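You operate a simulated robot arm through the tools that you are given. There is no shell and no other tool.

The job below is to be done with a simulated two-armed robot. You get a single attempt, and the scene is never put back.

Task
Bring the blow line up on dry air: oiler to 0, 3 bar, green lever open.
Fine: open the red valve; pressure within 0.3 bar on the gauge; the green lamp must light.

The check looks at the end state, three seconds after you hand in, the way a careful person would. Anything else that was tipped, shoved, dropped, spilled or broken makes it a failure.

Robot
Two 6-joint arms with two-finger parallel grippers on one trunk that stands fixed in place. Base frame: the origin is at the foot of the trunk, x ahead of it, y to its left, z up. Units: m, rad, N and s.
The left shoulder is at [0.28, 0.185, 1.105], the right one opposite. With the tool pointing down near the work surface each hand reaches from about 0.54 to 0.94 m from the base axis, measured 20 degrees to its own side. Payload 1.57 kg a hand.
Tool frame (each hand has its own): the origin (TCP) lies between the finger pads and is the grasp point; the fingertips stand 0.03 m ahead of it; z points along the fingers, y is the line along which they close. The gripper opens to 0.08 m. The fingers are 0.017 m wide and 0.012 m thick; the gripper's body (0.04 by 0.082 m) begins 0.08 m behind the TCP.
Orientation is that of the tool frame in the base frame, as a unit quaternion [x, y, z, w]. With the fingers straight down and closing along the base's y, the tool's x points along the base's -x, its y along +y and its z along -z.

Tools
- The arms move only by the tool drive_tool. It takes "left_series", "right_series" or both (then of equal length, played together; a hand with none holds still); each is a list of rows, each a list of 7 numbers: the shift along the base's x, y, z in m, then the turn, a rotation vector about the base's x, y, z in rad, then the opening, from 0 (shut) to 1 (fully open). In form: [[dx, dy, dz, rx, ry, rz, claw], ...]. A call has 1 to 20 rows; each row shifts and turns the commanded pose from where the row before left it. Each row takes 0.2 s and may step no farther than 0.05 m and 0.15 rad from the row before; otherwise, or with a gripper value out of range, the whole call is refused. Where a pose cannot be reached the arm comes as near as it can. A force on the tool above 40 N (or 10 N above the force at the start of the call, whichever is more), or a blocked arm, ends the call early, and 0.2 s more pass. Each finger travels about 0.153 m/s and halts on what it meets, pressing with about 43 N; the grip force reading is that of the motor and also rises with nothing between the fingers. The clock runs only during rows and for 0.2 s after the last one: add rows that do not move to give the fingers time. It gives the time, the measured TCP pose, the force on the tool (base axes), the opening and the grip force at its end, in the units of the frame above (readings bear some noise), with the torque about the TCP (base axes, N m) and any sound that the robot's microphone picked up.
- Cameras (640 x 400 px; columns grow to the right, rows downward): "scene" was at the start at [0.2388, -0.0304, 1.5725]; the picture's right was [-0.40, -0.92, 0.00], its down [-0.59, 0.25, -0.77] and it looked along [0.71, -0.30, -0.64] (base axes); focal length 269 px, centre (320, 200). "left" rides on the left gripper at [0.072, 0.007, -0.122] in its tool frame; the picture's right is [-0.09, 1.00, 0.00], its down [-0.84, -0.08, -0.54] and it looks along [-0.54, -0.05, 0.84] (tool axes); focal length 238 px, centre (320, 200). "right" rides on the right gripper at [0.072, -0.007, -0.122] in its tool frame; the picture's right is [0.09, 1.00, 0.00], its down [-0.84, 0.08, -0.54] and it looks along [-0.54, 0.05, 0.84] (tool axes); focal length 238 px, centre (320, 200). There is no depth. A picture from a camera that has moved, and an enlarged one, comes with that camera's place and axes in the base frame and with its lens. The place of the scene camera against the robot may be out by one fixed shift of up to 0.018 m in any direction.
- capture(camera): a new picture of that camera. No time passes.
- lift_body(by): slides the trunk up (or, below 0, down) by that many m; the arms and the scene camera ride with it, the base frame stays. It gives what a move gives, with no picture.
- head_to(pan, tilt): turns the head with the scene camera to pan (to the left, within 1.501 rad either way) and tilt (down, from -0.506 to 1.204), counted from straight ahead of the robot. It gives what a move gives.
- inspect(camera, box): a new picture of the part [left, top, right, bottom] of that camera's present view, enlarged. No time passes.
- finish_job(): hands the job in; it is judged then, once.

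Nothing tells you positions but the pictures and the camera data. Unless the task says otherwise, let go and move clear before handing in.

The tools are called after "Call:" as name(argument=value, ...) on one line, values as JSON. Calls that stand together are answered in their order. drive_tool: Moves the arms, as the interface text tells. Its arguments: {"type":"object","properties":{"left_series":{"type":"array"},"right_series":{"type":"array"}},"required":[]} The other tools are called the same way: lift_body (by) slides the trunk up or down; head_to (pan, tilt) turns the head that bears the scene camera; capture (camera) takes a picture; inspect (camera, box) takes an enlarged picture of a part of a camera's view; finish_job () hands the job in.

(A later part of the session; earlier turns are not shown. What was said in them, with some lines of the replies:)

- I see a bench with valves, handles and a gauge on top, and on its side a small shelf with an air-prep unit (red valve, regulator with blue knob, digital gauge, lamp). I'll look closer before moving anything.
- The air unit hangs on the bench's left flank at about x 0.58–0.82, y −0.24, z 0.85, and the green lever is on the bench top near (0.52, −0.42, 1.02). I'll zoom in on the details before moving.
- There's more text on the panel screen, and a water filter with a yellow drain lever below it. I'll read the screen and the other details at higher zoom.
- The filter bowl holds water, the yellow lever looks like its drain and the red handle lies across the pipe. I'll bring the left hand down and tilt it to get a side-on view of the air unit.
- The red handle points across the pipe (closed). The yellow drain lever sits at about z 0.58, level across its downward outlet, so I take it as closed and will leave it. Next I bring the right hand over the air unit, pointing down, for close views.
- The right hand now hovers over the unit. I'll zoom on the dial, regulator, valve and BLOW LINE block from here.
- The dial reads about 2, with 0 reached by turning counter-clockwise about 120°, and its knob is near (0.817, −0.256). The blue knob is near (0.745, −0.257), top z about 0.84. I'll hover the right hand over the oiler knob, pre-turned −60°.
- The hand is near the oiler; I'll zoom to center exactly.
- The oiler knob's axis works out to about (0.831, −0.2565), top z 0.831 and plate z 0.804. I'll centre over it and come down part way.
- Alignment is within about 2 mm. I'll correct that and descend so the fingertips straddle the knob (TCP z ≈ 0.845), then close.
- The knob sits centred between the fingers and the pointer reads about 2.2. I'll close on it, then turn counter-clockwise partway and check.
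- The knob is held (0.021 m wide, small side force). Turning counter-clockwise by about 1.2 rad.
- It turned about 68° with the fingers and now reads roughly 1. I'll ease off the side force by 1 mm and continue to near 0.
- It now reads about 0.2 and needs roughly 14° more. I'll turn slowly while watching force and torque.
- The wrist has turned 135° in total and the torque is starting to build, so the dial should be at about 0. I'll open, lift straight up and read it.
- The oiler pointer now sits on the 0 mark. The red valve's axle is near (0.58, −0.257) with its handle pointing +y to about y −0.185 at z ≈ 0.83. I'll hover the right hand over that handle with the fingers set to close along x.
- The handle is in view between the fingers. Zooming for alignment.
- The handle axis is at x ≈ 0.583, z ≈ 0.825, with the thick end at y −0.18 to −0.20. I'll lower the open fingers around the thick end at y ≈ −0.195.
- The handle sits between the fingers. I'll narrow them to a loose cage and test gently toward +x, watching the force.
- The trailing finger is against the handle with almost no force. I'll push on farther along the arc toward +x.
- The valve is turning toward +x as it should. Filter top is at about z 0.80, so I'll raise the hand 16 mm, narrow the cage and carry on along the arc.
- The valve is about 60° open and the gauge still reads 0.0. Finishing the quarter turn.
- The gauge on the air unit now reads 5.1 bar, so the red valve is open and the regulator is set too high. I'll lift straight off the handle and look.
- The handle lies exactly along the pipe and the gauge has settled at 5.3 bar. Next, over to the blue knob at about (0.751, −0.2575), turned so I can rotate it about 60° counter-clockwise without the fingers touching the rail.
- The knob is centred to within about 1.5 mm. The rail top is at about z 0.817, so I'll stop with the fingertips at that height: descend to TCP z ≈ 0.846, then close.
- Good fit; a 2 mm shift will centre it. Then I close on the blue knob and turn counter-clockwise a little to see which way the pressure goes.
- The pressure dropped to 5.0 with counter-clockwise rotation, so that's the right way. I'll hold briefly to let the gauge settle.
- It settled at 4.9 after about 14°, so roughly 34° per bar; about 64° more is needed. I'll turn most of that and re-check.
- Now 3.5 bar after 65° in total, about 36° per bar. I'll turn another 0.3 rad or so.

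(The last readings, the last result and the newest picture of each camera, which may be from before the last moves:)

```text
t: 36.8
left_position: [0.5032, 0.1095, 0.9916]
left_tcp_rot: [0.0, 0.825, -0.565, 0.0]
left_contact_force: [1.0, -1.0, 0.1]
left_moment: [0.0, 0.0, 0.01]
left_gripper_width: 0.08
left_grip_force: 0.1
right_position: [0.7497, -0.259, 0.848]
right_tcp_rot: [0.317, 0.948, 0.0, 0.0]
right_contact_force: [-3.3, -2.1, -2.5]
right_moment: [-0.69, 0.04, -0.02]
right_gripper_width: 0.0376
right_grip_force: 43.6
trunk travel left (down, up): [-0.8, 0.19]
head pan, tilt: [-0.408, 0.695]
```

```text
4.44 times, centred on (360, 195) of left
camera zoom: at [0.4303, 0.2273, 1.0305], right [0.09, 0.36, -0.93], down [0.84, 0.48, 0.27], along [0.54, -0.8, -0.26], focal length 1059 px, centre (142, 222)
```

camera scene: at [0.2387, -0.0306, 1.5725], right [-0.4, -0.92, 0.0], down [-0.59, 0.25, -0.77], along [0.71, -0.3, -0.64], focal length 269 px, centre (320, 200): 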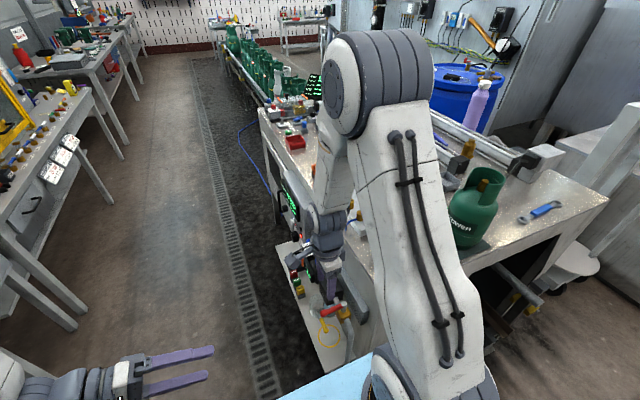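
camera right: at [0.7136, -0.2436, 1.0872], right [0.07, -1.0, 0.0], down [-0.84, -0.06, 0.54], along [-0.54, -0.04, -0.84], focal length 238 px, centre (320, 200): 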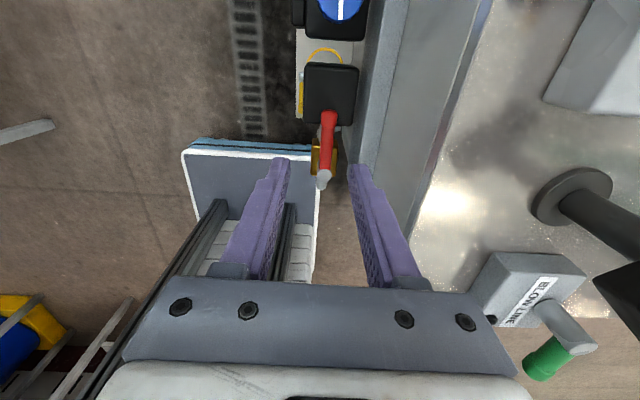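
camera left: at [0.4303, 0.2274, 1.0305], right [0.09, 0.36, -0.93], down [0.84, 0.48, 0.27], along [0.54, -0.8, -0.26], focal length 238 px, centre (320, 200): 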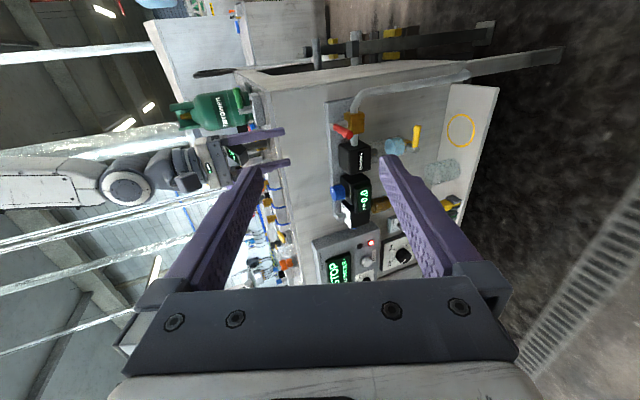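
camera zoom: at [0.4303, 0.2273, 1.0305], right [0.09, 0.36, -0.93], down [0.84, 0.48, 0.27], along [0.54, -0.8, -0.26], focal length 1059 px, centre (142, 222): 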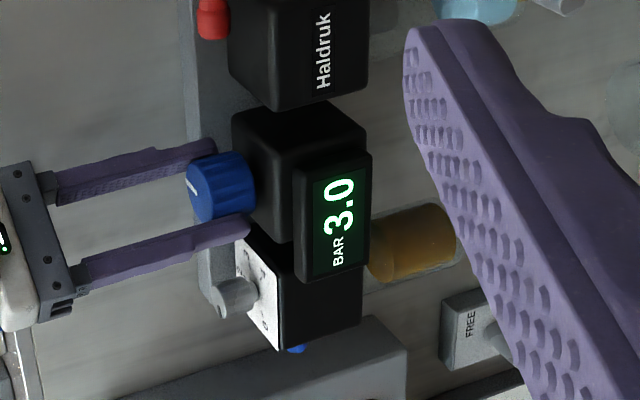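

3.0 bar. I'll release gently, lift clear, and read everything again.

Call:
drive_tool(right_series=[[0, 0, 0, 0, 0, 0, 0.5], [0, 0, 0, 0, 0, 0, 0.54], [0, 0, 0.02, 0, 0, 0, 0.54], [0, 0, 0.04, 0, 0, 0, 0.54], [0, 0, 0.04, 0, 0, 0.1, 0.54], [0, 0, 0.02, 0, 0, 0.13, 0.54], [0, 0, 0, 0, 0, 0.13, 0.54], [0, 0, 0, 0, 0, 0.13, 0.54], [0, 0, 0, 0, 0, 0.13, 0.54]])

Call:
inspect(camera="left", box=[310, 150, 410, 240])

Call:
inspect(camera="right", box=[270, 80, 370, 210])

Call:
capture(camera="scene")

```text
t: 38.8
left_position: [0.5029, 0.1083, 0.9926]
left_tcp_rot: [0.0, 0.825, -0.565, 0.0]
left_contact_force: [0.1, -0.7, -0.2]
left_moment: [0.01, -0.01, -0.02]
left_gripper_width: 0.0799
left_grip_force: 0.1
right_position: [0.7506, -0.2567, 0.9675]
right_tcp_rot: [0.011, 1.0, 0.0, 0.0]
right_contact_force: [0.1, 0.4, 0.0]
right_moment: [-0.02, -0.07, -0.02]
right_gripper_width: 0.0429
right_grip_force: 0.0
trunk travel left (down, up): [-0.8, 0.19]
head pan, tilt: [-0.408, 0.695]
```

```text
4.44 times, centred on (360, 195) of left
camera zoom: at [0.4304, 0.2273, 1.0305], right [0.09, 0.36, -0.93], down [0.84, 0.48, 0.27], along [0.54, -0.8, -0.26], focal length 1059 px, centre (142, 222)
```

zoom: 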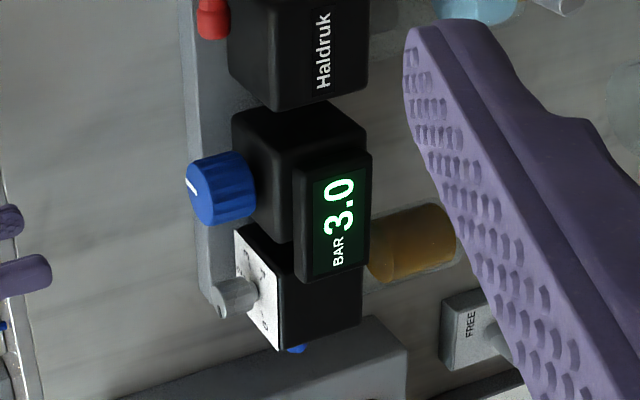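

```text
3.08 times, centred on (320, 145) of right
camera zoom: at [0.6791, -0.2626, 1.0887], right [-0.07, 1.0, 0.0], down [0.84, 0.06, 0.54], along [0.54, 0.04, -0.84], focal length 733 px, centre (320, 369)
```

zoom: 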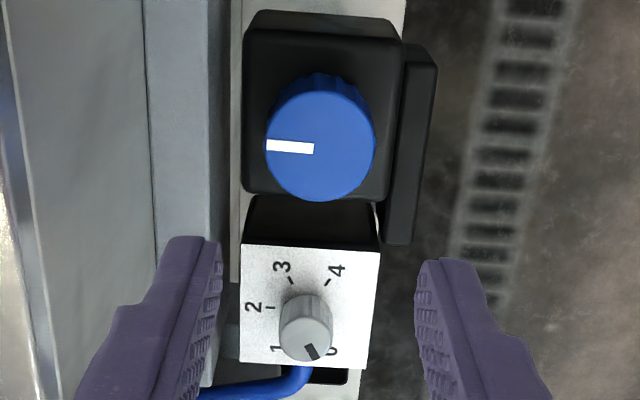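

```text
taken
camera scene: at [0.2388, -0.0307, 1.5725], right [-0.4, -0.92, 0.0], down [-0.59, 0.25, -0.77], along [0.71, -0.3, -0.64], focal length 269 px, centre (320, 200)
```

scene: 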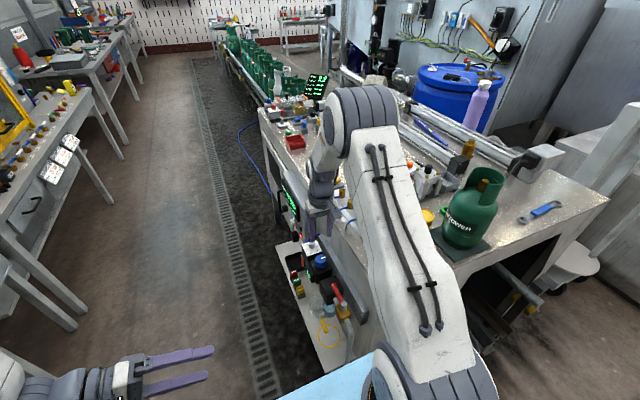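

Pressure holds at 3.0 after release. Let me check the oiler dial closely again.

Call:
inspect(camera="right", box=[300, 155, 340, 205])

Call:
inspect(camera="scene", box=[300, 230, 330, 255])

Call:
inspect(camera="scene", box=[370, 190, 470, 290])

```text
8.00 times, centred on (320, 180) of right
camera zoom: at [0.6791, -0.2626, 1.0887], right [-0.07, 1.0, 0.0], down [0.84, 0.06, 0.54], along [0.54, 0.04, -0.84], focal length 1907 px, centre (320, 360)
```

zoom: 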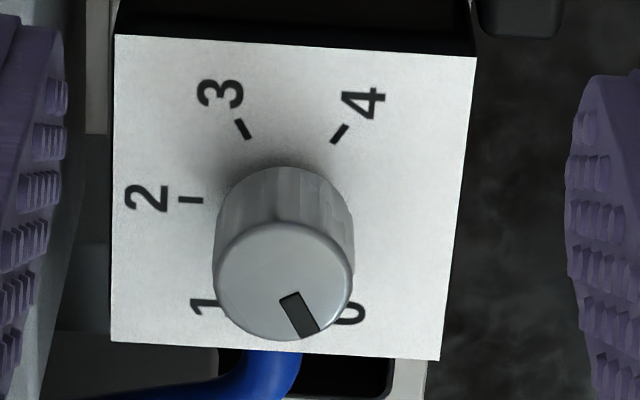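

```text
16.00 times, centred on (315, 242) of scene
camera zoom: at [0.2388, -0.0307, 1.5725], right [-0.4, -0.92, 0.0], down [-0.59, 0.25, -0.77], along [0.71, -0.3, -0.64], focal length 4299 px, centre (400, -480)
```

zoom: 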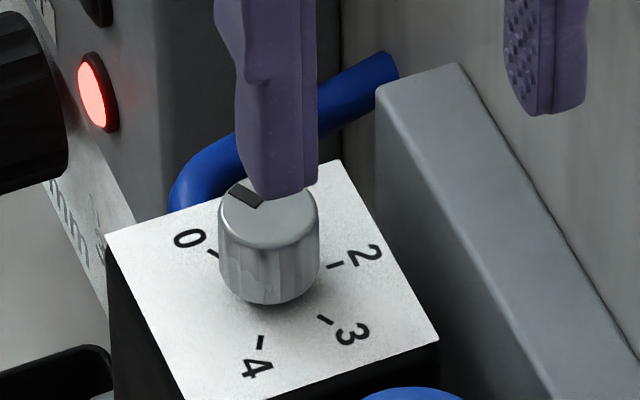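

```text
4.00 times, centred on (420, 240) of scene
camera zoom: at [0.2388, -0.0307, 1.5725], right [-0.4, -0.92, 0.0], down [-0.59, 0.25, -0.77], along [0.71, -0.3, -0.64], focal length 1075 px, centre (-80, 40)
```

zoom: 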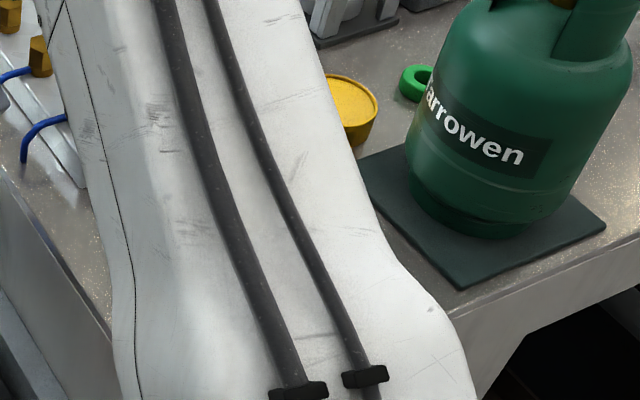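

The oiler pointer sits on the 0 tick within a couple of degrees. Next is the green lever: axle near (0.55, −0.435, 1.0), handle toward −x. I'll raise the right hand and hover above it.

Call:
drive_tool(right_series=[[0, 0, 0.04, 0, 0, 0, 0.6], [0, 0, 0.04, 0, 0, 0, 0.6], [0, 0, 0.04, 0, 0, 0, 0.6], [0, 0, 0.04, 0, 0, 0, 0.6], [-0.0325, -0.0205, 0, 0, 0, 0, 0.6], [-0.0325, -0.0205, 0, 0, 0, 0, 0.6], [-0.0325, -0.0205, 0, 0, 0, 0, 0.6], [-0.0325, -0.0205, 0, 0, 0, 0, 0.6], [-0.0325, -0.0205, 0, 0, 0, 0, 0.6], [-0.0325, -0.0205, 0, 0, 0, 0, 0.6], [-0.0325, -0.0205, 0, 0, 0, 0, 0.6], [-0.0325, -0.0205, 0, 0, 0, 0, 0.6], [0, 0, 0, 0, 0, 0, 0.6]])

Call:
capture(camera="right")

Call:
capture(camera="scene")

Call:
capture(camera="left")

```text
t: 41.6
left_position: [0.503, 0.1085, 0.992]
left_tcp_rot: [-0.001, 0.825, -0.564, 0.0]
left_contact_force: [-0.3, 0.0, 0.3]
left_moment: [-0.04, 0.01, 0.02]
left_gripper_width: 0.0802
left_grip_force: 0.1
right_position: [0.4873, -0.4204, 1.1282]
right_tcp_rot: [0.012, 1.0, 0.0, 0.0]
right_contact_force: [-0.8, 0.2, -0.1]
right_moment: [0.0, -0.03, 0.04]
right_gripper_width: 0.0479
right_grip_force: 0.0
trunk travel left (down, up): [-0.8, 0.19]
head pan, tilt: [-0.408, 0.695]
```

```text
taken
camera right: at [0.4172, -0.4257, 1.2498], right [-0.07, 1.0, 0.0], down [0.84, 0.06, 0.54], along [0.54, 0.04, -0.84], focal length 238 px, centre (320, 200)
```

right: 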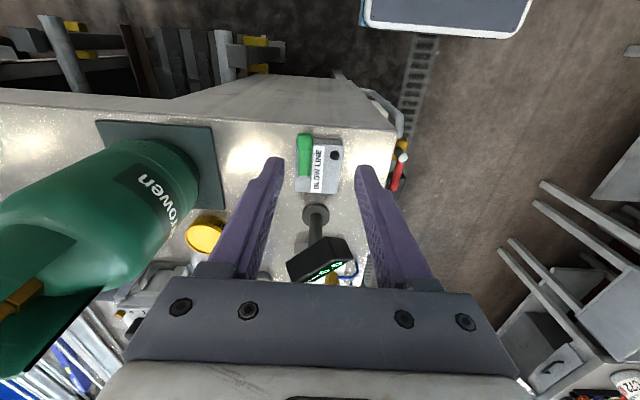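

```text
taken
camera scene: at [0.2386, -0.0308, 1.5725], right [-0.4, -0.92, 0.0], down [-0.59, 0.25, -0.77], along [0.71, -0.3, -0.64], focal length 269 px, centre (320, 200)
```

scene: 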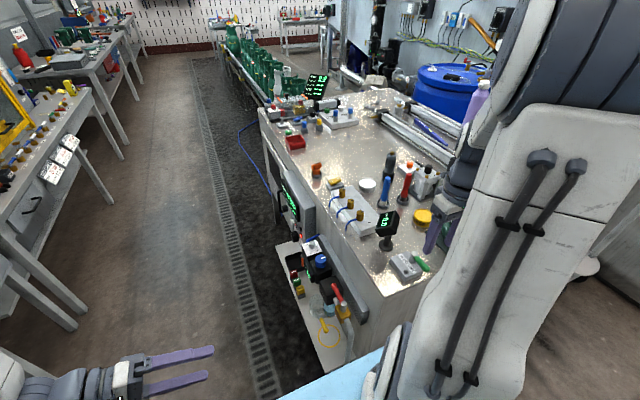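

```text
taken
camera left: at [0.4302, 0.2273, 1.0306], right [0.09, 0.36, -0.93], down [0.84, 0.48, 0.27], along [0.54, -0.8, -0.26], focal length 238 px, centre (320, 200)
```

left: 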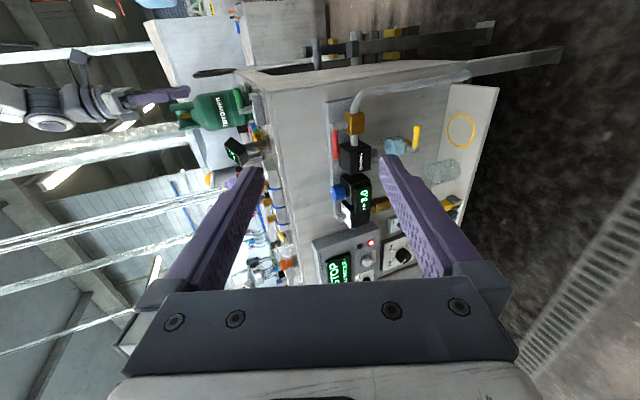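

I'm above the BLOW LINE block. Zooming on it and the bench gauge.

Call:
inspect(camera="right", box=[270, 120, 370, 210])

Call:
inspect(camera="scene", box=[370, 200, 450, 290])

Call:
inspect(camera="left", box=[160, 70, 280, 180])

```text
4.44 times, centred on (320, 165) of right
camera zoom: at [0.4172, -0.4257, 1.2498], right [-0.07, 1.0, 0.0], down [0.84, 0.06, 0.54], along [0.54, 0.04, -0.84], focal length 1059 px, centre (320, 356)
```

zoom: 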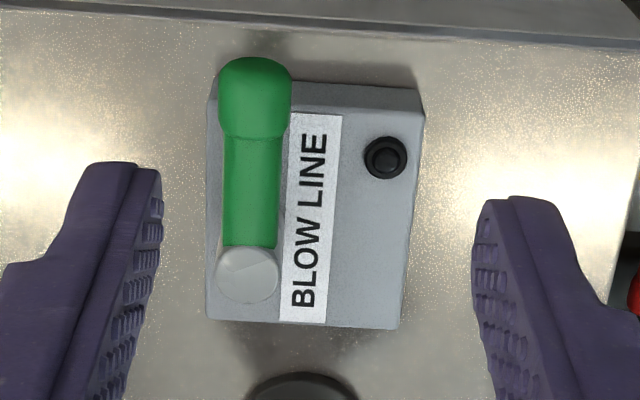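

```text
4.44 times, centred on (410, 245) of scene
camera zoom: at [0.2386, -0.0308, 1.5725], right [-0.4, -0.92, 0.0], down [-0.59, 0.25, -0.77], along [0.71, -0.3, -0.64], focal length 1194 px, centre (-80, 0)
```

zoom: 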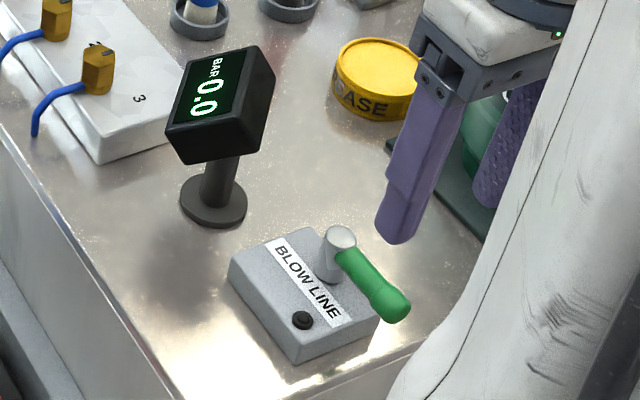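

```text
3.64 times, centred on (220, 125) of left
camera zoom: at [0.4302, 0.2273, 1.0306], right [0.09, 0.36, -0.93], down [0.84, 0.48, 0.27], along [0.54, -0.8, -0.26], focal length 867 px, centre (684, 473)
```

zoom: 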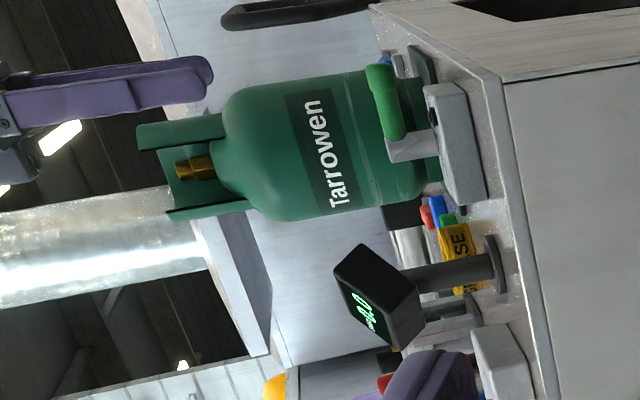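

The lever's axle is at (0.550, −0.436), top z ≈ 1.005, with the thick end at x 0.497–0.516, and the bench gauge there still reads 0.0. I'll lower open fingers around the thick end.

Call:
drive_tool(right_series=[[0.0197, -0.0156, -0.01, 0, 0, 0, 0.6], [0, 0, -0.035, 0, 0, 0.02, 0.6], [0, 0, -0.035, 0, 0, 0, 0.6], [0, 0, -0.02, 0, 0, 0, 0.6], [0, 0, 0, 0, 0, 0, 0.6]])

Call:
inspect(camera="right", box=[240, 100, 400, 220])

Call:
inspect(camera="left", box=[160, 70, 280, 180])

Call:
inspect(camera="scene", box=[370, 200, 450, 290])

```text
t: 42.8
left_position: [0.5041, 0.1093, 0.9929]
left_tcp_rot: [0.0, 0.825, -0.565, 0.0]
left_contact_force: [-0.2, 0.2, -0.3]
left_moment: [0.01, -0.01, 0.04]
left_gripper_width: 0.0801
left_grip_force: 0.0
right_position: [0.5112, -0.4373, 1.025]
right_tcp_rot: [0.002, 1.0, 0.0, 0.0]
right_contact_force: [-1.2, 0.8, -0.2]
right_moment: [0.0, 0.01, 0.0]
right_gripper_width: 0.0477
right_grip_force: 0.0
trunk travel left (down, up): [-0.8, 0.19]
head pan, tilt: [-0.408, 0.695]
```

```text
3.33 times, centred on (320, 160) of right
camera zoom: at [0.4396, -0.4434, 1.1471], right [-0.09, 1.0, 0.0], down [0.84, 0.07, 0.54], along [0.54, 0.05, -0.84], focal length 794 px, centre (320, 333)
```

zoom: 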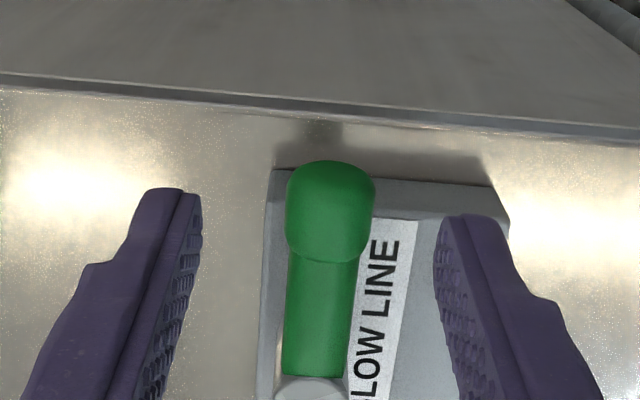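

```text
3.64 times, centred on (220, 125) of left
camera zoom: at [0.4304, 0.2272, 1.0305], right [0.09, 0.36, -0.93], down [0.84, 0.48, 0.27], along [0.54, -0.8, -0.26], focal length 867 px, centre (684, 473)
```

zoom: 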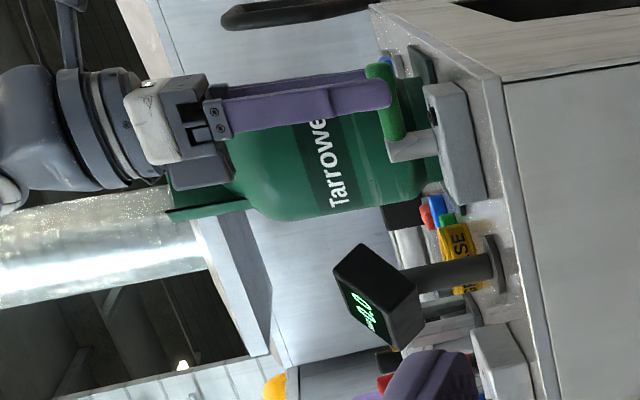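

```text
4.44 times, centred on (410, 245) of scene
camera zoom: at [0.2389, -0.0308, 1.5724], right [-0.4, -0.92, 0.0], down [-0.59, 0.25, -0.77], along [0.71, -0.3, -0.64], focal length 1194 px, centre (-80, 0)
```

zoom: 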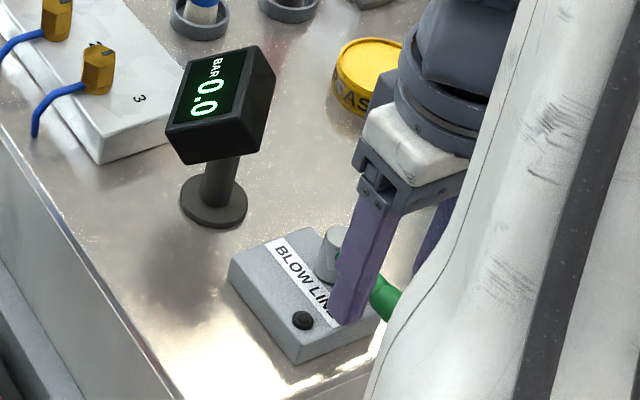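

Aligned. I'll lower the last 17 mm, close to a loose cage, then test gently clockwise (tip toward +y).

Call:
drive_tool(right_series=[[-0.004, 0.001, -0.017, 0, 0, 0, 0.5], [0, 0, 0, 0, 0, 0, 0.3], [0, 0, 0, 0, 0, 0, 0.27], [0, 0, 0, 0, 0, 0, 0.27], [0.0003, 0.005, 0, 0, 0, -0.1, 0.27], [0.0007, 0.0045, 0, 0, 0, -0.1, 0.27], [0.001, 0.0042, 0, 0, 0, -0.1, 0.27]])

Call:
inspect(camera="right", box=[240, 100, 400, 220])

Call:
inspect(camera="left", box=[160, 70, 280, 180])

Call:
inspect(camera="scene", box=[370, 200, 450, 290])

```text
t: 44.4
left_position: [0.5024, 0.1083, 0.9918]
left_tcp_rot: [0.0, 0.826, -0.564, 0.0]
left_contact_force: [-0.1, -0.2, -0.1]
left_moment: [-0.03, 0.03, 0.03]
left_gripper_width: 0.0803
left_grip_force: 0.0
right_position: [0.5102, -0.4254, 1.01]
right_tcp_rot: [0.152, 0.988, -0.002, 0.002]
right_contact_force: [2.5, -17.4, -0.6]
right_moment: [-0.23, -0.06, 0.08]
right_gripper_width: 0.0365
right_grip_force: 8.1
trunk travel left (down, up): [-0.8, 0.19]
head pan, tilt: [-0.408, 0.695]
```

```text
3.33 times, centred on (320, 160) of right
camera zoom: at [0.4387, -0.4091, 1.1314], right [0.21, 0.98, 0.0], down [0.82, -0.18, 0.55], along [0.53, -0.12, -0.84], focal length 794 px, centre (320, 333)
```

zoom: 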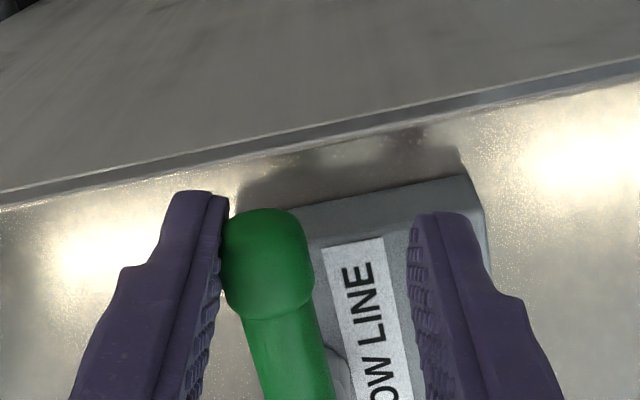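

```text
3.64 times, centred on (220, 125) of left
camera zoom: at [0.4306, 0.2262, 1.0307], right [0.09, 0.36, -0.93], down [0.84, 0.48, 0.27], along [0.54, -0.8, -0.26], focal length 867 px, centre (684, 473)
```

zoom: 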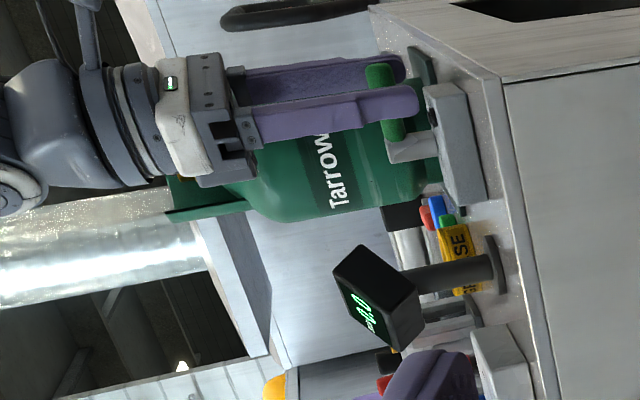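

```text
4.44 times, centred on (410, 245) of scene
camera zoom: at [0.2388, -0.0321, 1.5725], right [-0.4, -0.92, 0.0], down [-0.59, 0.25, -0.77], along [0.7, -0.3, -0.64], focal length 1194 px, centre (-80, 0)
```

zoom: 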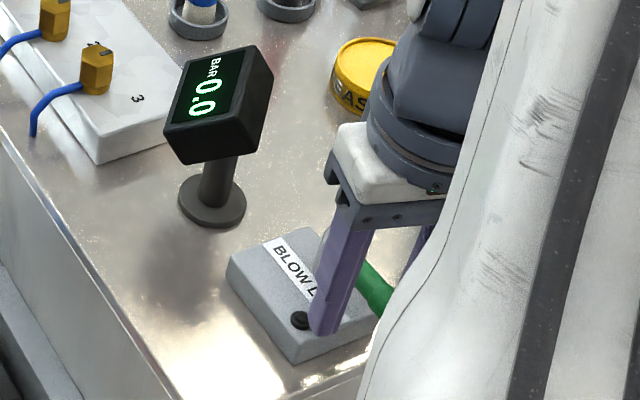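

The lever resisted clockwise (17 N, no movement), so it opens the other way, toward −y. The gas bottle is on that side, so I won't turn the hand that way; I'll back off, lift, and use closed fingers as a post from the +y side.

Call:
drive_tool(right_series=[[-0.001, -0.0042, 0, 0, 0, 0.1, 0.4], [-0.0007, -0.0045, 0, 0, 0, 0.1, 0.5], [-0.0003, -0.005, 0, 0, 0, 0.1, 0.6], [0, 0, 0, 0, 0, 0, 0.6], [0, 0, 0.03, 0, 0, 0, 0.6], [0, 0, 0.025, 0, 0, 0, 0.4], [0.002, 0.014, 0, 0, 0, 0, 0.1], [0.002, 0.015, 0, 0, 0, 0, 0], [0, 0, 0, 0, 0, 0, 0]])

Call:
inspect(camera="right", box=[240, 100, 400, 220])

Call:
inspect(camera="left", box=[160, 70, 280, 180])

```text
t: 46.4
left_position: [0.5046, 0.1094, 0.9933]
left_tcp_rot: [0.0, 0.825, -0.565, 0.0]
left_contact_force: [0.2, -0.6, 0.5]
left_moment: [0.02, 0.0, -0.01]
left_gripper_width: 0.0798
left_grip_force: 0.1
right_position: [0.5127, -0.4069, 1.0667]
right_tcp_rot: [0.001, 1.0, 0.0, 0.0]
right_contact_force: [0.6, 1.1, 0.1]
right_moment: [-0.02, -0.01, 0.0]
right_gripper_width: 0.0002
right_grip_force: 21.0
trunk travel left (down, up): [-0.8, 0.19]
head pan, tilt: [-0.408, 0.695]
```

```text
3.33 times, centred on (320, 160) of right
camera zoom: at [0.4409, -0.4125, 1.1881], right [-0.09, 1.0, 0.0], down [0.84, 0.07, 0.54], along [0.54, 0.05, -0.84], focal length 794 px, centre (320, 333)
```

zoom: 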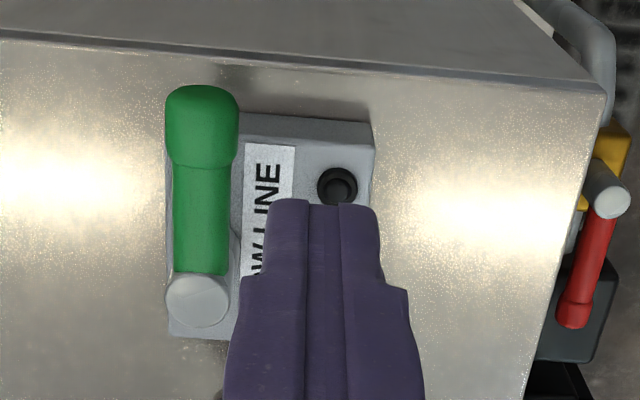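

```text
3.64 times, centred on (220, 125) of left
camera zoom: at [0.4304, 0.2273, 1.0305], right [0.09, 0.36, -0.93], down [0.84, 0.48, 0.27], along [0.54, -0.8, -0.26], focal length 867 px, centre (684, 473)
```

zoom: 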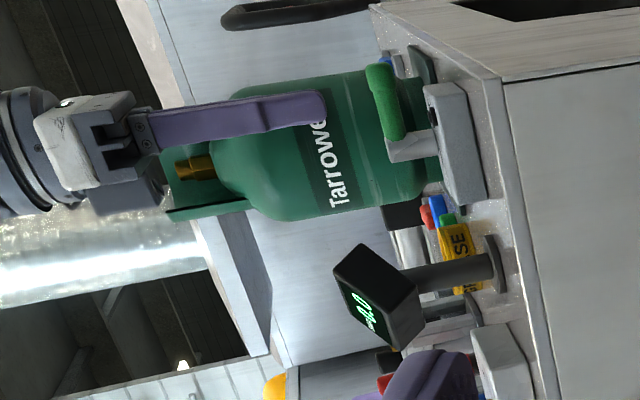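

The post is on the +y side of the handle. I'll lower it to handle height and push the lever to about 30° toward −y.

Call:
drive_tool(right_series=[[0, 0, -0.03, 0, 0, 0, 0], [0, 0, -0.027, 0, 0, 0, 0], [-0.0027, -0.0081, 0, 0, 0, 0, 0], [-0.0022, -0.0047, 0, 0, 0, 0, 0], [-0.0023, -0.0047, 0, 0, 0, 0, 0], [-0.001, -0.0055, 0, 0, 0, 0, 0], [-0.0009, -0.0056, 0, 0, 0, 0, 0]])

Call:
inspect(camera="right", box=[240, 100, 400, 220])

Call:
inspect(camera="left", box=[160, 70, 280, 180])

```text
t: 48.0
left_position: [0.5034, 0.1096, 0.9931]
left_tcp_rot: [0.001, 0.825, -0.565, 0.0]
left_contact_force: [0.3, 0.3, -0.2]
left_moment: [0.04, -0.01, 0.0]
left_gripper_width: 0.0801
left_grip_force: 0.1
right_position: [0.5015, -0.4361, 1.0089]
right_tcp_rot: [0.003, 1.0, 0.0, 0.0]
right_contact_force: [-0.2, 0.8, -0.3]
right_moment: [-0.02, -0.01, 0.0]
right_gripper_width: 0.0
right_grip_force: 21.1
trunk travel left (down, up): [-0.8, 0.19]
head pan, tilt: [-0.408, 0.695]
```

```text
3.33 times, centred on (320, 160) of right
camera zoom: at [0.4308, -0.4423, 1.1295], right [-0.09, 1.0, 0.0], down [0.84, 0.07, 0.54], along [0.54, 0.05, -0.84], focal length 794 px, centre (320, 333)
```

zoom: 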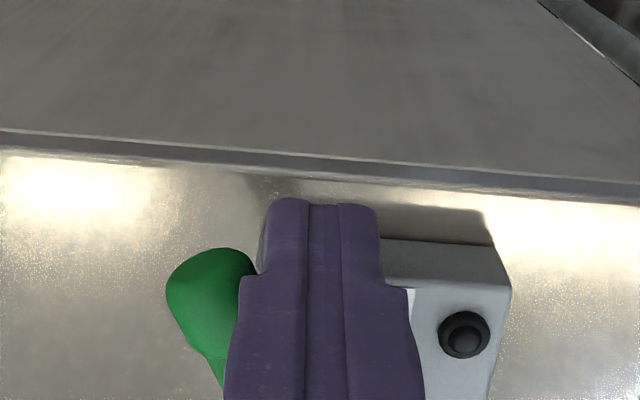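

```text
3.64 times, centred on (220, 125) of left
camera zoom: at [0.4304, 0.2273, 1.0305], right [0.09, 0.36, -0.93], down [0.84, 0.48, 0.27], along [0.54, -0.8, -0.26], focal length 867 px, centre (684, 473)
```

zoom: 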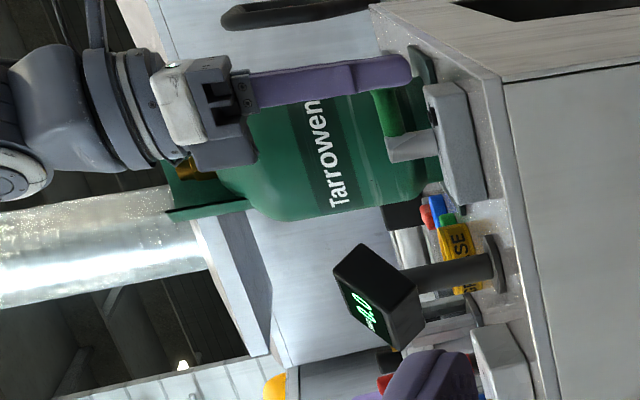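

The lever is turning freely that way. Continuing the arc to roughly 75°.

Call:
drive_tool(right_series=[[0.001, -0.006, 0, 0, 0, 0, 0], [0.001, -0.0062, 0, 0, 0, 0, 0], [0.0028, -0.0058, 0, 0, 0, 0, 0], [0.003, -0.0058, 0, 0, 0, 0, 0], [0.0047, -0.005, 0, 0, 0, 0, 0], [0.0047, -0.0049, 0, 0, 0, 0, 0]])

Call:
inspect(camera="right", box=[200, 100, 400, 240])

Call:
inspect(camera="left", box=[160, 70, 280, 180])

Call:
inspect(camera="scene", box=[360, 190, 450, 290])

```text
t: 49.4
left_position: [0.5045, 0.1086, 0.9924]
left_tcp_rot: [0.0, 0.825, -0.565, 0.0]
left_contact_force: [0.4, -1.2, 0.4]
left_moment: [0.0, -0.02, -0.04]
left_gripper_width: 0.0798
left_grip_force: 0.0
right_position: [0.5195, -0.4695, 1.009]
right_tcp_rot: [0.001, 1.0, 0.0, 0.0]
right_contact_force: [-0.8, 0.3, -0.9]
right_moment: [-0.01, 0.01, 0.03]
right_gripper_width: 0.0001
right_grip_force: 21.2
trunk travel left (down, up): [-0.8, 0.19]
head pan, tilt: [-0.408, 0.695]
```

```text
2.86 times, centred on (300, 170) of right
camera zoom: at [0.4482, -0.4767, 1.1301], right [-0.09, 1.0, 0.0], down [0.84, 0.07, 0.54], along [0.54, 0.05, -0.84], focal length 681 px, centre (377, 286)
```

zoom: 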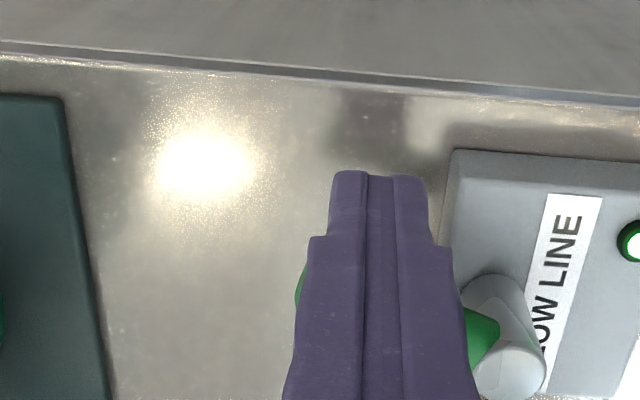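

```text
3.64 times, centred on (220, 125) of left
camera zoom: at [0.4303, 0.2272, 1.0305], right [0.09, 0.36, -0.93], down [0.84, 0.48, 0.27], along [0.54, -0.8, -0.26], focal length 867 px, centre (684, 473)
```

zoom: 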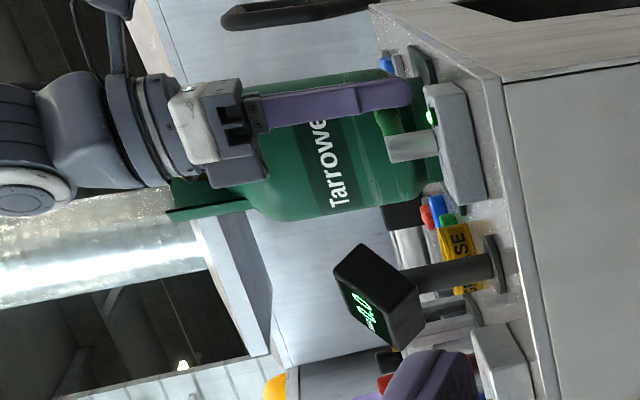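

```text
4.00 times, centred on (405, 240) of scene
camera zoom: at [0.2388, -0.0308, 1.5725], right [-0.4, -0.92, 0.0], down [-0.59, 0.25, -0.77], along [0.71, -0.3, -0.64], focal length 1075 px, centre (-20, 40)
```

zoom: 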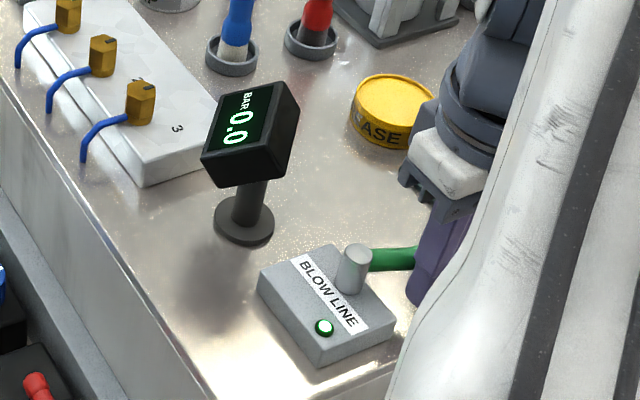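

The green lamp on the BLOW LINE block has lit. I'll finish the lever to the full quarter turn.

Call:
drive_tool(right_series=[[0.006, -0.0035, 0, 0, 0, 0, 0], [0.0065, -0.0032, 0, 0, 0, 0, 0], [0.0015, -0.001, 0, 0, 0, 0, 0], [0, 0, 0, 0, 0, 0, 0]])

Call:
inspect(camera="right", box=[200, 100, 400, 240])

Call:
inspect(camera="scene", box=[360, 190, 450, 290])

Call:
inspect(camera="left", box=[310, 150, 410, 240])

```text
t: 50.4
left_position: [0.5033, 0.1101, 0.9917]
left_tcp_rot: [0.0, 0.825, -0.565, 0.0]
left_contact_force: [-0.2, -0.3, -0.4]
left_moment: [-0.03, 0.0, 0.01]
left_gripper_width: 0.0801
left_grip_force: 0.1
right_position: [0.5333, -0.4784, 1.0084]
right_tcp_rot: [0.001, 1.0, 0.001, 0.0]
right_contact_force: [-0.3, -0.6, -1.5]
right_moment: [0.01, 0.01, 0.01]
right_gripper_width: 0.0002
right_grip_force: 21.8
trunk travel left (down, up): [-0.8, 0.19]
head pan, tilt: [-0.408, 0.695]
```

```text
2.86 times, centred on (300, 170) of right
camera zoom: at [0.4619, -0.4845, 1.1295], right [-0.09, 1.0, 0.0], down [0.84, 0.07, 0.54], along [0.54, 0.05, -0.84], focal length 681 px, centre (377, 286)
```

zoom: 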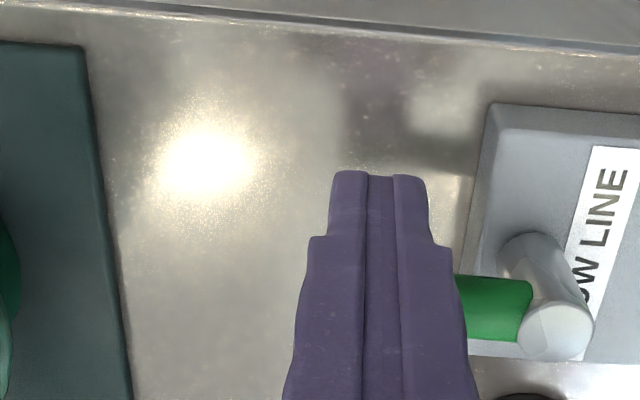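

```text
4.00 times, centred on (405, 240) of scene
camera zoom: at [0.2388, -0.0308, 1.5725], right [-0.4, -0.92, 0.0], down [-0.59, 0.25, -0.77], along [0.71, -0.3, -0.64], focal length 1075 px, centre (-20, 40)
```

zoom: 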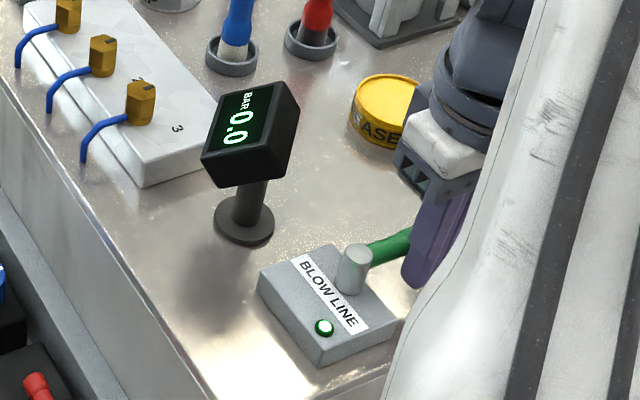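

```text
4.44 times, centred on (360, 195) of left
camera zoom: at [0.4304, 0.2272, 1.0305], right [0.09, 0.36, -0.93], down [0.84, 0.48, 0.27], along [0.54, -0.8, -0.26], focal length 1059 px, centre (142, 222)
```

zoom: 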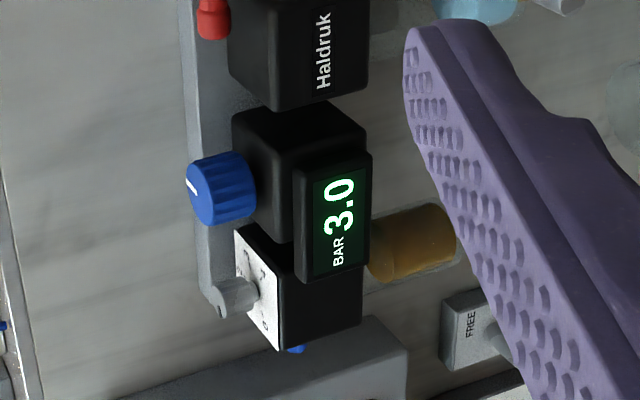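

Lever at the full quarter turn, gauge steady at 3.0, lamp lit. I'll back the post off the handle, lift clear, and check everything.

Call:
drive_tool(right_series=[[-0.008, 0.002, 0, 0, 0, 0, 0], [0, 0, 0.03, 0, 0, 0, 0], [0, 0, 0.045, 0, 0, 0, 0.1], [0, 0, 0.045, 0, 0, 0, 0.3], [-0.01, 0, 0.045, 0, 0, 0, 0.5], [-0.03, 0, 0.035, 0, 0, 0, 0.5], [-0.03, 0, 0.02, 0, 0, 0, 0.5], [-0.03, 0, 0.01, 0, 0, 0, 0.5]])

Call:
capture(camera="right")

Call:
capture(camera="scene")

Call:
capture(camera="left")

```text
t: 52.2
left_position: [0.5033, 0.1091, 0.9928]
left_tcp_rot: [0.001, 0.825, -0.565, 0.0]
left_contact_force: [0.3, 0.1, 0.2]
left_moment: [-0.02, -0.02, 0.01]
left_gripper_width: 0.08
left_grip_force: 0.0
right_position: [0.4246, -0.4754, 1.2368]
right_tcp_rot: [0.002, 1.0, 0.0, 0.0]
right_contact_force: [-0.8, 0.6, 0.3]
right_moment: [0.0, -0.04, 0.01]
right_gripper_width: 0.0399
right_grip_force: 0.0
trunk travel left (down, up): [-0.8, 0.19]
head pan, tilt: [-0.408, 0.695]
```

```text
taken
camera right: at [0.3536, -0.4821, 1.3582], right [-0.09, 1.0, 0.0], down [0.84, 0.07, 0.54], along [0.54, 0.05, -0.84], focal length 238 px, centre (320, 200)
```

right: 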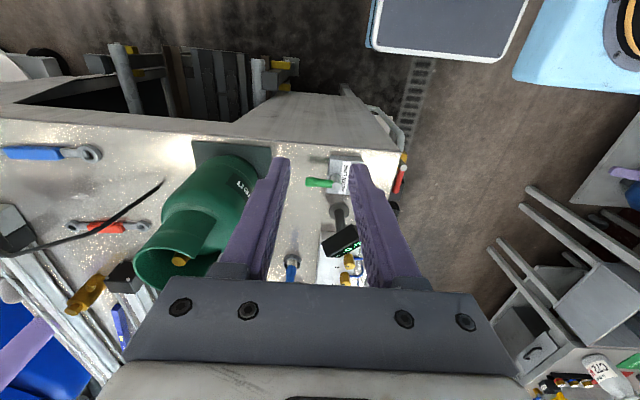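

```text
taken
camera scene: at [0.2389, -0.0307, 1.5725], right [-0.4, -0.92, 0.0], down [-0.59, 0.25, -0.77], along [0.71, -0.3, -0.64], focal length 269 px, centre (320, 200)
```

scene: 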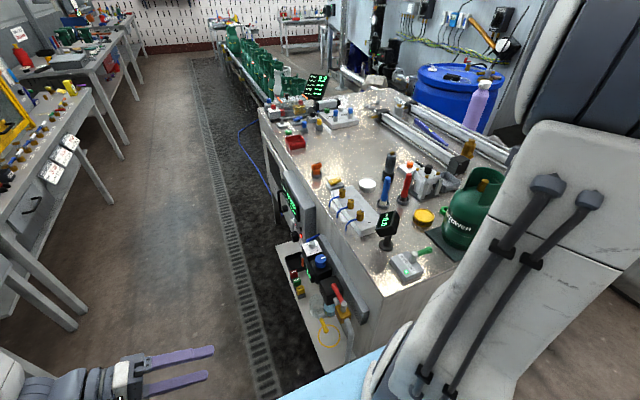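

```text
taken
camera left: at [0.4304, 0.2273, 1.0305], right [0.09, 0.36, -0.93], down [0.84, 0.48, 0.27], along [0.54, -0.8, -0.26], focal length 238 px, centre (320, 200)
```

left: 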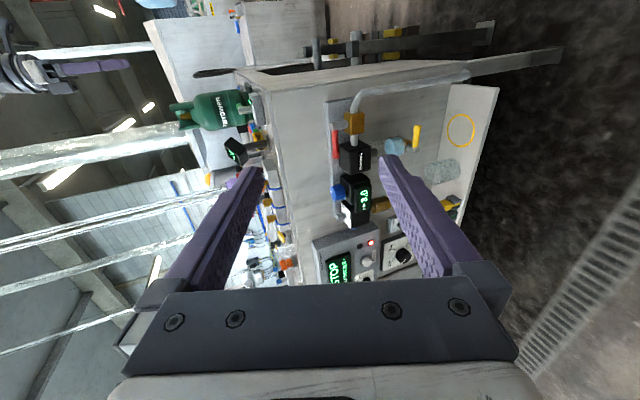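

Call:
inspect(camera="scene", box=[370, 200, 450, 290])

Call:
inspect(camera="scene", box=[290, 225, 350, 325])

Call:
inspect(camera="left", box=[310, 100, 410, 230])

Call:
inspect(camera="scene", box=[305, 234, 325, 250])

Call:
inspect(camera="right", box=[280, 150, 370, 210])

```text
4.44 times, centred on (410, 245) of scene
camera zoom: at [0.2389, -0.0307, 1.5725], right [-0.4, -0.92, 0.0], down [-0.59, 0.25, -0.77], along [0.71, -0.3, -0.64], focal length 1194 px, centre (-80, 0)
```

zoom: 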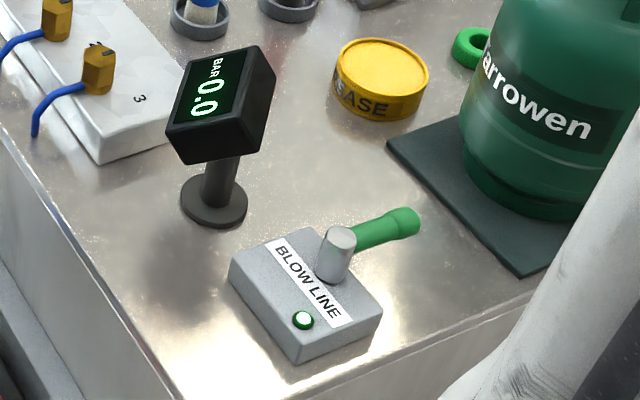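

```text
4.00 times, centred on (320, 275) of scene
camera zoom: at [0.2389, -0.0307, 1.5725], right [-0.4, -0.92, 0.0], down [-0.59, 0.25, -0.77], along [0.71, -0.3, -0.64], focal length 1075 px, centre (320, -100)
```

zoom: 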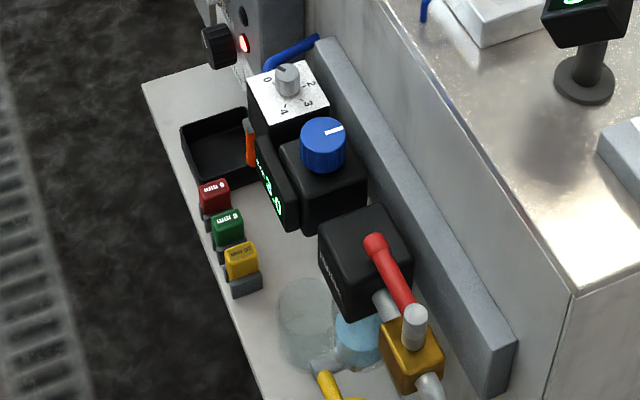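

```text
3.08 times, centred on (360, 165) of left
camera zoom: at [0.4304, 0.2273, 1.0305], right [0.09, 0.36, -0.93], down [0.84, 0.48, 0.27], along [0.54, -0.8, -0.26], focal length 733 px, centre (197, 308)
```

zoom: 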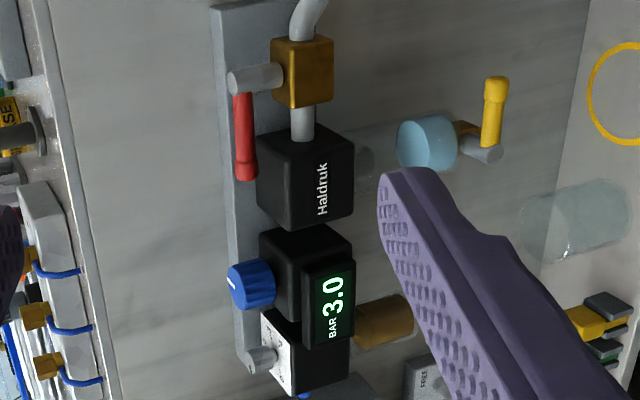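

```text
16.00 times, centred on (315, 242) of scene
camera zoom: at [0.2389, -0.0307, 1.5725], right [-0.4, -0.92, 0.0], down [-0.59, 0.25, -0.77], along [0.71, -0.3, -0.64], focal length 4299 px, centre (400, -472)
```

zoom: 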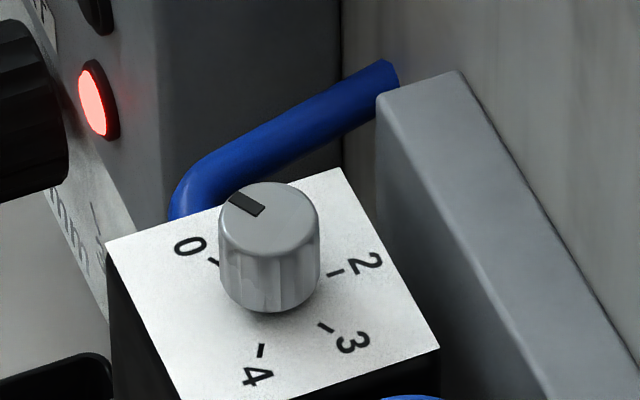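

```text
6.67 times, centred on (325, 180) of right
camera zoom: at [0.3536, -0.4821, 1.3582], right [-0.09, 1.0, 0.0], down [0.84, 0.07, 0.54], along [0.54, 0.05, -0.84], focal length 1589 px, centre (287, 333)
```

zoom: 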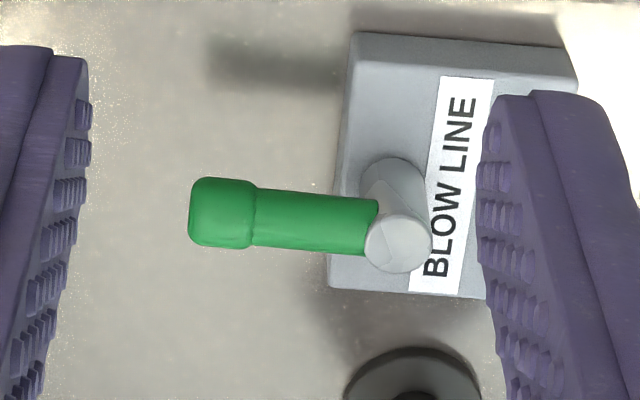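

Everything reads right: oiler on 0, red handle along the pipe, gauge 3.0, green lever across with its lamp lit, and nothing else appears moved. I'll draw both hands a bit farther back, wait a moment, and confirm the readings hold.

Call:
drive_tool(left_series=[[-0.005, 0.02, 0.01, 0, 0, 0, 1], [-0.005, 0.02, 0.01, 0, 0, 0, 1], [0, 0.01, 0.01, 0, 0, 0, 1], [0, 0, 0, 0, 0, 0, 1], [0, 0, 0, 0, 0, 0, 1], [0, 0, 0, 0, 0, 0, 1], [0, 0, 0, 0, 0, 0, 1], [0, 0, 0, 0, 0, 0, 1], [0, 0, 0, 0, 0, 0, 1], [0, 0, 0, 0, 0, 0, 1]], right_series=[[-0.01, 0, 0.01, 0, 0, 0, 0.5], [-0.01, 0, 0.01, 0, 0, 0, 0.5], [0, 0, 0, 0, 0, 0, 0.5], [0, 0, 0, 0, 0, 0, 0.5], [0, 0, 0, 0, 0, 0, 0.5], [0, 0, 0, 0, 0, 0, 0.5], [0, 0, 0, 0, 0, 0, 0.5], [0, 0, 0, 0, 0, 0, 0.5], [0, 0, 0, 0, 0, 0, 0.5], [0, 0, 0, 0, 0, 0, 0.5]])

Call:
inspect(camera="left", box=[290, 90, 430, 240])

Call:
inspect(camera="scene", box=[280, 190, 460, 310])

```text
t: 54.4
left_position: [0.4915, 0.1572, 1.0216]
left_tcp_rot: [0.0, 0.825, -0.565, 0.0]
left_contact_force: [0.2, 0.3, -0.4]
left_moment: [-0.03, 0.0, 0.02]
left_gripper_width: 0.0802
left_grip_force: 0.1
right_position: [0.4035, -0.4759, 1.2583]
right_tcp_rot: [0.001, 1.0, 0.0, 0.0]
right_contact_force: [0.2, -0.3, 0.1]
right_moment: [0.03, 0.0, -0.01]
right_gripper_width: 0.0403
right_grip_force: 0.1
trunk travel left (down, up): [-0.8, 0.19]
head pan, tilt: [-0.408, 0.695]
```

```text
2.67 times, centred on (360, 165) of left
camera zoom: at [0.4179, 0.2754, 1.0599], right [0.09, 0.36, -0.93], down [0.84, 0.48, 0.27], along [0.54, -0.8, -0.26], focal length 636 px, centre (213, 293)
```

zoom: 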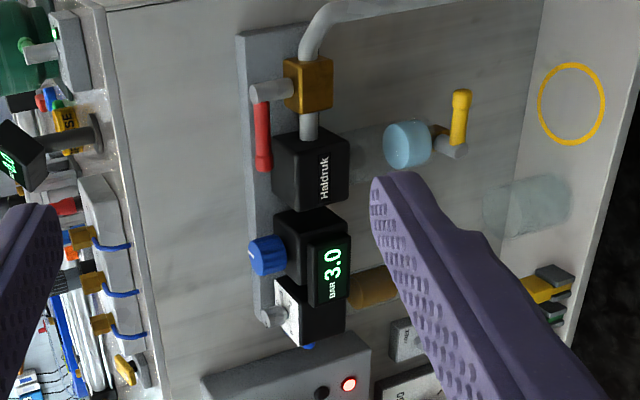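

```text
3.33 times, centred on (370, 250) of scene
camera zoom: at [0.2388, -0.0308, 1.5725], right [-0.4, -0.92, 0.0], down [-0.59, 0.25, -0.77], along [0.71, -0.3, -0.64], focal length 896 px, centre (153, 33)
```

zoom: 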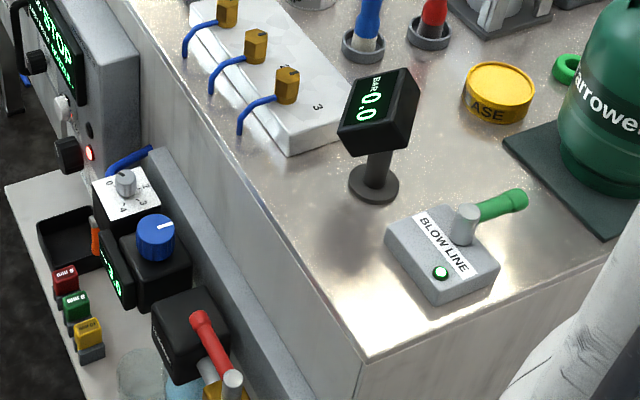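

The readings hold: oiler on 0, red valve open, gauge at 3.0 bar, green lever open with its lamp lit, both hands clear and nothing else disturbed. I'm handing the job in.

Call:
finish_job()

```text
The job is handed in.
```

The blow line is up on dry air, and I've handed the job in. The result of the check hasn't come back.

- **Oiler:** I turned it from about 2.2 down to 0. The pointer sits on the 0 mark to within a couple of degrees.
- **Red valve:** It is open, with the handle lying along the pipe.
- **Pressure:** Opening the valve showed 5.3 bar on the air unit's gauge, so I turned the regulator down. It reads 3.0 bar and held there for about four seconds after the green lever was opened.
- **Green lever:** It is open a full quarter turn, and the green lamp on the BLOW LINE block is lit. I first pushed it the wrong way against its stop (about 17 N). It didn't move, and nothing looked damaged.

The separate gauge standing on the bench still reads 0.0. I took it to belong to another circuit.

There is water in the filter bowl. I left its yellow drain lever alone because it looked closed and draining wasn't part of the job.

Both hands are clear, and nothing else looked moved in the last pictures.
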